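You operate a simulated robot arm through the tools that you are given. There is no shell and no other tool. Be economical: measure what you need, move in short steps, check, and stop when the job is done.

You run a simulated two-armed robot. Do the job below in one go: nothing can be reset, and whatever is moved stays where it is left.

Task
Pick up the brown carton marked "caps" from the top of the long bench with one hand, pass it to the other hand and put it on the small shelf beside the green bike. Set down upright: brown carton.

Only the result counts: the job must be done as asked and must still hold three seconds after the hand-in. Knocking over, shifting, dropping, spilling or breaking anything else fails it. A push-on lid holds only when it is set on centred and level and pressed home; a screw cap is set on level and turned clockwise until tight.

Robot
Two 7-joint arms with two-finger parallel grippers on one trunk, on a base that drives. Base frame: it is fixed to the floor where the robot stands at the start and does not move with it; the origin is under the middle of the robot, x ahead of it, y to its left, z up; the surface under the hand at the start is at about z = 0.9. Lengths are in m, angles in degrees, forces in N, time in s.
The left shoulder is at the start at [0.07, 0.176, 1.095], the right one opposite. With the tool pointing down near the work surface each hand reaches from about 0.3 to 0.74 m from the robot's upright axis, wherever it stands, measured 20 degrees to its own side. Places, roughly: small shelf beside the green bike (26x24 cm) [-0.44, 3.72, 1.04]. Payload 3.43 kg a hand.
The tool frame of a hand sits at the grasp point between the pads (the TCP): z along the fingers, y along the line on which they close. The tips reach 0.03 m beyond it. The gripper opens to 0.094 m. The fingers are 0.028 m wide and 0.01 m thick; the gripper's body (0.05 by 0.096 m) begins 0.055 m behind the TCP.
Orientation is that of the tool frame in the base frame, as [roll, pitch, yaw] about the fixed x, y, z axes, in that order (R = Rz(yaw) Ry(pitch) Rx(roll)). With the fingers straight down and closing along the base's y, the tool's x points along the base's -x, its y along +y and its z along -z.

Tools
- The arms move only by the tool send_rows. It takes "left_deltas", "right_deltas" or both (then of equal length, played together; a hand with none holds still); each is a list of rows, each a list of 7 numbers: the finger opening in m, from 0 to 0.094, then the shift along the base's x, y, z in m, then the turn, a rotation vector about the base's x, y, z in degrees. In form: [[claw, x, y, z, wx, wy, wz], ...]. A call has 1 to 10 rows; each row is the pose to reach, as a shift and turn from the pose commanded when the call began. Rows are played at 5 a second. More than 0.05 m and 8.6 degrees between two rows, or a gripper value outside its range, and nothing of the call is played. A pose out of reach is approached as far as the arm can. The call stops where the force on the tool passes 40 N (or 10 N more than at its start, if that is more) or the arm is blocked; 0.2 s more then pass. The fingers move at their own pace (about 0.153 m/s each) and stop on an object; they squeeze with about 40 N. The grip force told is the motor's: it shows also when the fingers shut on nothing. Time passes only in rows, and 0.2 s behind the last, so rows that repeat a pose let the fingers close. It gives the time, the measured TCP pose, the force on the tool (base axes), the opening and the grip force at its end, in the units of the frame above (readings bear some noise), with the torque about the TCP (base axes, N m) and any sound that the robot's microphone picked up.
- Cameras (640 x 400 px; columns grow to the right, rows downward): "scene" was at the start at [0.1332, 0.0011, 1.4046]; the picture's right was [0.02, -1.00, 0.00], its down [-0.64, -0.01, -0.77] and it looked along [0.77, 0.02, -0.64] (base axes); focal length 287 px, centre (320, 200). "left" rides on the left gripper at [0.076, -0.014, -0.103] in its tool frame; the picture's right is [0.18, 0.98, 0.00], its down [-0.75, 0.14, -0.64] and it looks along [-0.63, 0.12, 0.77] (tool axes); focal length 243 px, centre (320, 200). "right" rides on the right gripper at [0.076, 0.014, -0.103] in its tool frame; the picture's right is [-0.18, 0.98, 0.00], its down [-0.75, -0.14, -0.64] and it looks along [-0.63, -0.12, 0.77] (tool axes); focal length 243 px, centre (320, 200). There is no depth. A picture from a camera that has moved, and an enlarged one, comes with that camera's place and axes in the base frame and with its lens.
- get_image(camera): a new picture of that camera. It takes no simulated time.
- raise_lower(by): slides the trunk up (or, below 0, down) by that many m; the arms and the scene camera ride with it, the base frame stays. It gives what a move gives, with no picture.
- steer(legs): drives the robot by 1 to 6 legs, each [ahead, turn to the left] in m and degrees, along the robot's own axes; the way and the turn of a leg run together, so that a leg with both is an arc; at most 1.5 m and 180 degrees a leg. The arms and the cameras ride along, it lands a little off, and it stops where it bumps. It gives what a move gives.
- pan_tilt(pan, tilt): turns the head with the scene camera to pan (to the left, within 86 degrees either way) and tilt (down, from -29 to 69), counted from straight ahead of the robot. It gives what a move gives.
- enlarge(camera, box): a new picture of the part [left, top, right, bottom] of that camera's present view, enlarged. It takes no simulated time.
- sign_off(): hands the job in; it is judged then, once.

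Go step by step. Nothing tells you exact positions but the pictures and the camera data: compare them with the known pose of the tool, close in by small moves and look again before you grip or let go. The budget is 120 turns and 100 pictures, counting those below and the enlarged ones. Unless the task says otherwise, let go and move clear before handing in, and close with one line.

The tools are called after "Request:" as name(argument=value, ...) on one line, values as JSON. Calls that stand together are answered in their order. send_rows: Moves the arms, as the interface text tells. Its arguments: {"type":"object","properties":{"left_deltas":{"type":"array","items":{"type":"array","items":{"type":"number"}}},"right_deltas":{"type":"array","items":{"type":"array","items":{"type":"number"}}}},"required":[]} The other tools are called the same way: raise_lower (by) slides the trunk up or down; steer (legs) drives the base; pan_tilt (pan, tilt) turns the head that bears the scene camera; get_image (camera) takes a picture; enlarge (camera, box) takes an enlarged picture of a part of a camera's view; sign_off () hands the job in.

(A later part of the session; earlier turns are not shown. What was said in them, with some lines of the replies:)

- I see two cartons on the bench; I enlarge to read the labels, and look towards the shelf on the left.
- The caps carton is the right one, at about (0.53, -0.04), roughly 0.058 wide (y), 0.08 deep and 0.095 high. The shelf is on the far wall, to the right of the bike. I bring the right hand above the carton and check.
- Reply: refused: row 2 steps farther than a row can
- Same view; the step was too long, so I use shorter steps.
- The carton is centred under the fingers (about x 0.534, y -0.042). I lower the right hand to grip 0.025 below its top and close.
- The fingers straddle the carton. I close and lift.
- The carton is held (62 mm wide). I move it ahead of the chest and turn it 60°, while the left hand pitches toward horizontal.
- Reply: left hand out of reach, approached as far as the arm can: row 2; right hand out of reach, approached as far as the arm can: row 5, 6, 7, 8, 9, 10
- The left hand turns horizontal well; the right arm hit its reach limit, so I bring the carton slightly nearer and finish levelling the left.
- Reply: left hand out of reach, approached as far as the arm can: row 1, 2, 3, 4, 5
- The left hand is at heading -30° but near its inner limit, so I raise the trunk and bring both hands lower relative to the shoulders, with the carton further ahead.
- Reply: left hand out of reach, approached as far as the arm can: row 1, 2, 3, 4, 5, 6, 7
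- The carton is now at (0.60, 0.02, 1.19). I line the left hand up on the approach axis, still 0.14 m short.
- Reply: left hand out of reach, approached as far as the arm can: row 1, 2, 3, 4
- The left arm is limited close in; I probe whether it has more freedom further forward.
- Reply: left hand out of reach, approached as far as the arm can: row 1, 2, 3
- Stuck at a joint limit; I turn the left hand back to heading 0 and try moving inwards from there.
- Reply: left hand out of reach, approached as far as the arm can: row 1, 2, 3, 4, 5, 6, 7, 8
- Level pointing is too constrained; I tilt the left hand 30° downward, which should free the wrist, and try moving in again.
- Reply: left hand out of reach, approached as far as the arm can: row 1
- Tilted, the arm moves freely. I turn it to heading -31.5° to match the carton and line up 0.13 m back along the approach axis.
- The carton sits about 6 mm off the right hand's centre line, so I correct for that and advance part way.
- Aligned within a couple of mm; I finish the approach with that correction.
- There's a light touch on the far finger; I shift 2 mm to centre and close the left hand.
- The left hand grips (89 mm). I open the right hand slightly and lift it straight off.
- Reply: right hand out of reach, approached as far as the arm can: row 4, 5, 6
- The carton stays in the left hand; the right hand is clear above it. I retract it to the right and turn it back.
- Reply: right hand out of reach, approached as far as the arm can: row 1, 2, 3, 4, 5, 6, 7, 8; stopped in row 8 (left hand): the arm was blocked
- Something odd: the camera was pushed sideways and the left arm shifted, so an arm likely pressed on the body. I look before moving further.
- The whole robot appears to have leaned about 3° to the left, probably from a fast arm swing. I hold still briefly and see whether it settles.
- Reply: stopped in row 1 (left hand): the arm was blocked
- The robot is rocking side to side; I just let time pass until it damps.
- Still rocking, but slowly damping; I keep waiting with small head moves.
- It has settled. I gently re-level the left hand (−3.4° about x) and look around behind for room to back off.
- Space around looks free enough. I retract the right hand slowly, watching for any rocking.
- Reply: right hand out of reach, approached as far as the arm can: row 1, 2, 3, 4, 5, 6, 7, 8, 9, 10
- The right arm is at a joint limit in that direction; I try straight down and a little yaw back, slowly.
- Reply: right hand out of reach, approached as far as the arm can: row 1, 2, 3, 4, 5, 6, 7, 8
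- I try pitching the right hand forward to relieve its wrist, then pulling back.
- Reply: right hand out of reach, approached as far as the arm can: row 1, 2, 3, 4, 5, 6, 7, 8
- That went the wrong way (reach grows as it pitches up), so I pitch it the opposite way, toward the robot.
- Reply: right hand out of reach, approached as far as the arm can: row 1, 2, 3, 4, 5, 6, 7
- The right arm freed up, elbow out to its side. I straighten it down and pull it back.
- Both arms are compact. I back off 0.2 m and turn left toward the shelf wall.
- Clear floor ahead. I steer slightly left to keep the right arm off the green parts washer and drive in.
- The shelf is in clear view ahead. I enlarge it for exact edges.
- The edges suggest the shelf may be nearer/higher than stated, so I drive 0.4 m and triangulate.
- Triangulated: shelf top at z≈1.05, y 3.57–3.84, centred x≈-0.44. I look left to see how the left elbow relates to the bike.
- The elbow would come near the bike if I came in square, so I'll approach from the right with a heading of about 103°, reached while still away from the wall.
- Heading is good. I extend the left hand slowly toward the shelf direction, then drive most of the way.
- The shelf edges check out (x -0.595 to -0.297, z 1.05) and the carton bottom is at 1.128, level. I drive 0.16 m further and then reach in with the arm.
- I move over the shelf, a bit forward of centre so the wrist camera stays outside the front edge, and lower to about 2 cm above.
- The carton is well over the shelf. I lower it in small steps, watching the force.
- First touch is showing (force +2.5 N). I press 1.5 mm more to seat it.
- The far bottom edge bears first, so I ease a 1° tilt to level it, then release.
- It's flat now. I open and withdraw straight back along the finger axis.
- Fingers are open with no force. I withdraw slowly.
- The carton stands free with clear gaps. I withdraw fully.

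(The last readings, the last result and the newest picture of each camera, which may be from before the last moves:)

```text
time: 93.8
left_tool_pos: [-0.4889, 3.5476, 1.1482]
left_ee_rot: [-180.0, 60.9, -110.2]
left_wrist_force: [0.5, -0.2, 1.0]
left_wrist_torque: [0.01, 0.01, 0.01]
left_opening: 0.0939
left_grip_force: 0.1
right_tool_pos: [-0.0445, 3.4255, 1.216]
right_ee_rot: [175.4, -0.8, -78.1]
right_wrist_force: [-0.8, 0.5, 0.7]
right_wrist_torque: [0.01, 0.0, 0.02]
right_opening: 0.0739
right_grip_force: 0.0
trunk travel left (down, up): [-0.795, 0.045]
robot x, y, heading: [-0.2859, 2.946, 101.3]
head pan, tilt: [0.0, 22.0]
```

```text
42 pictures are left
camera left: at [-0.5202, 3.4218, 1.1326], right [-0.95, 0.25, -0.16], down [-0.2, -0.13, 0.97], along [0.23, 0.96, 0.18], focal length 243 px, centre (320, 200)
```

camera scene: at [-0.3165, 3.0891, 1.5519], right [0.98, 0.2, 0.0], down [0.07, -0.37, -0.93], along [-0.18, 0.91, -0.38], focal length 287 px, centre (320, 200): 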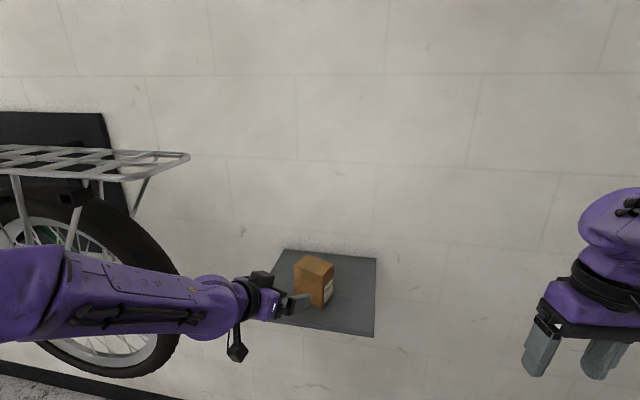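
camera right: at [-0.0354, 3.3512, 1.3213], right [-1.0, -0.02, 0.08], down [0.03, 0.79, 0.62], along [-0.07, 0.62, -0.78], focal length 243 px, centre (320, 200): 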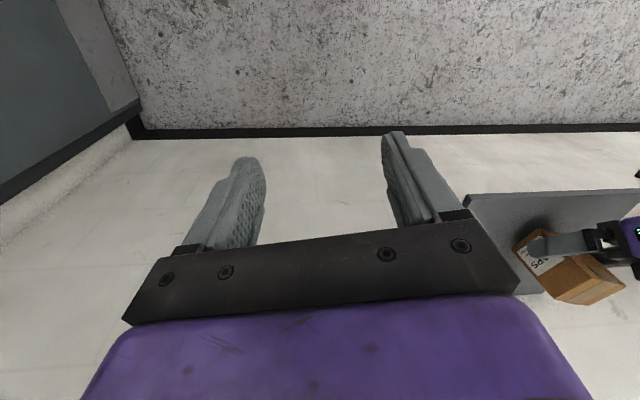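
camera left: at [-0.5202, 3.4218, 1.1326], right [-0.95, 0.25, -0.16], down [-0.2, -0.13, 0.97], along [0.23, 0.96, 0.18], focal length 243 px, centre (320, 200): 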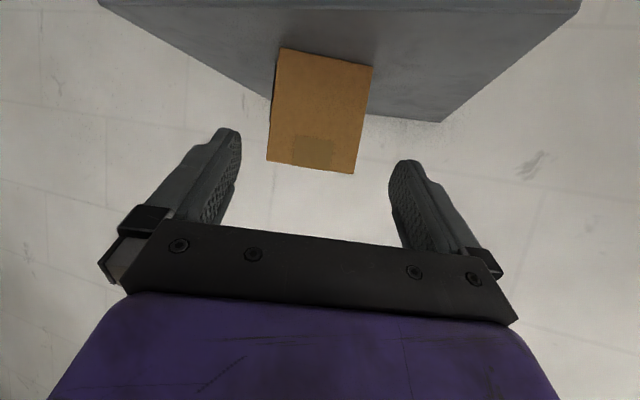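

The carton stands upright on the shelf and the hand is clear. I back the robot off a little and take a final look.

Request:
steer(legs=[[-0.25, 0]])

Request:
get_image(camera="scene")

```text
time: 95.7
left_tool_pos: [-0.4393, 3.3018, 1.1489]
left_ee_rot: [179.9, 60.8, -110.2]
left_wrist_force: [-0.1, 0.2, 0.2]
left_wrist_torque: [0.03, 0.03, -0.01]
left_opening: 0.0937
left_grip_force: 0.1
right_tool_pos: [0.0049, 3.1804, 1.2138]
right_ee_rot: [175.4, -0.8, -78.2]
right_wrist_force: [-0.3, -0.1, 0.8]
right_wrist_torque: [0.02, 0.01, 0.03]
right_opening: 0.0739
right_grip_force: 0.1
trunk travel left (down, up): [-0.795, 0.045]
robot x, y, heading: [-0.2356, 2.7002, 101.5]
head pan, tilt: [0.0, 22.0]
```

```text
41 pictures are left
camera scene: at [-0.2674, 2.844, 1.5518], right [0.98, 0.2, 0.0], down [0.07, -0.37, -0.93], along [-0.18, 0.91, -0.38], focal length 287 px, centre (320, 200)
```

scene: 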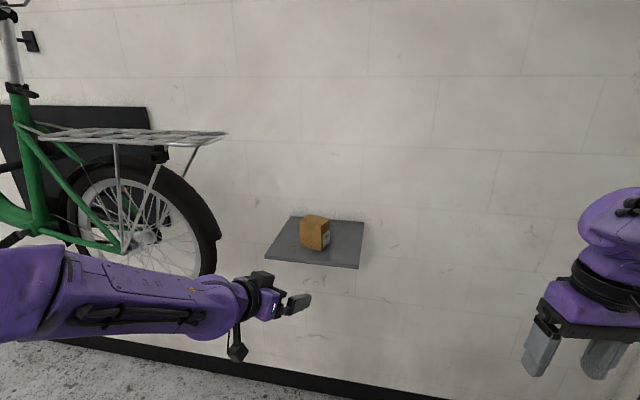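

The carton stands upright on the shelf with everything else undisturbed; I hand the job in.

Request:
sign_off()

```text
The job is handed in.
```

The "caps" carton was picked up with the right hand, passed to the left, and now stands upright on the small shelf beside the green bike, with both hands clear.
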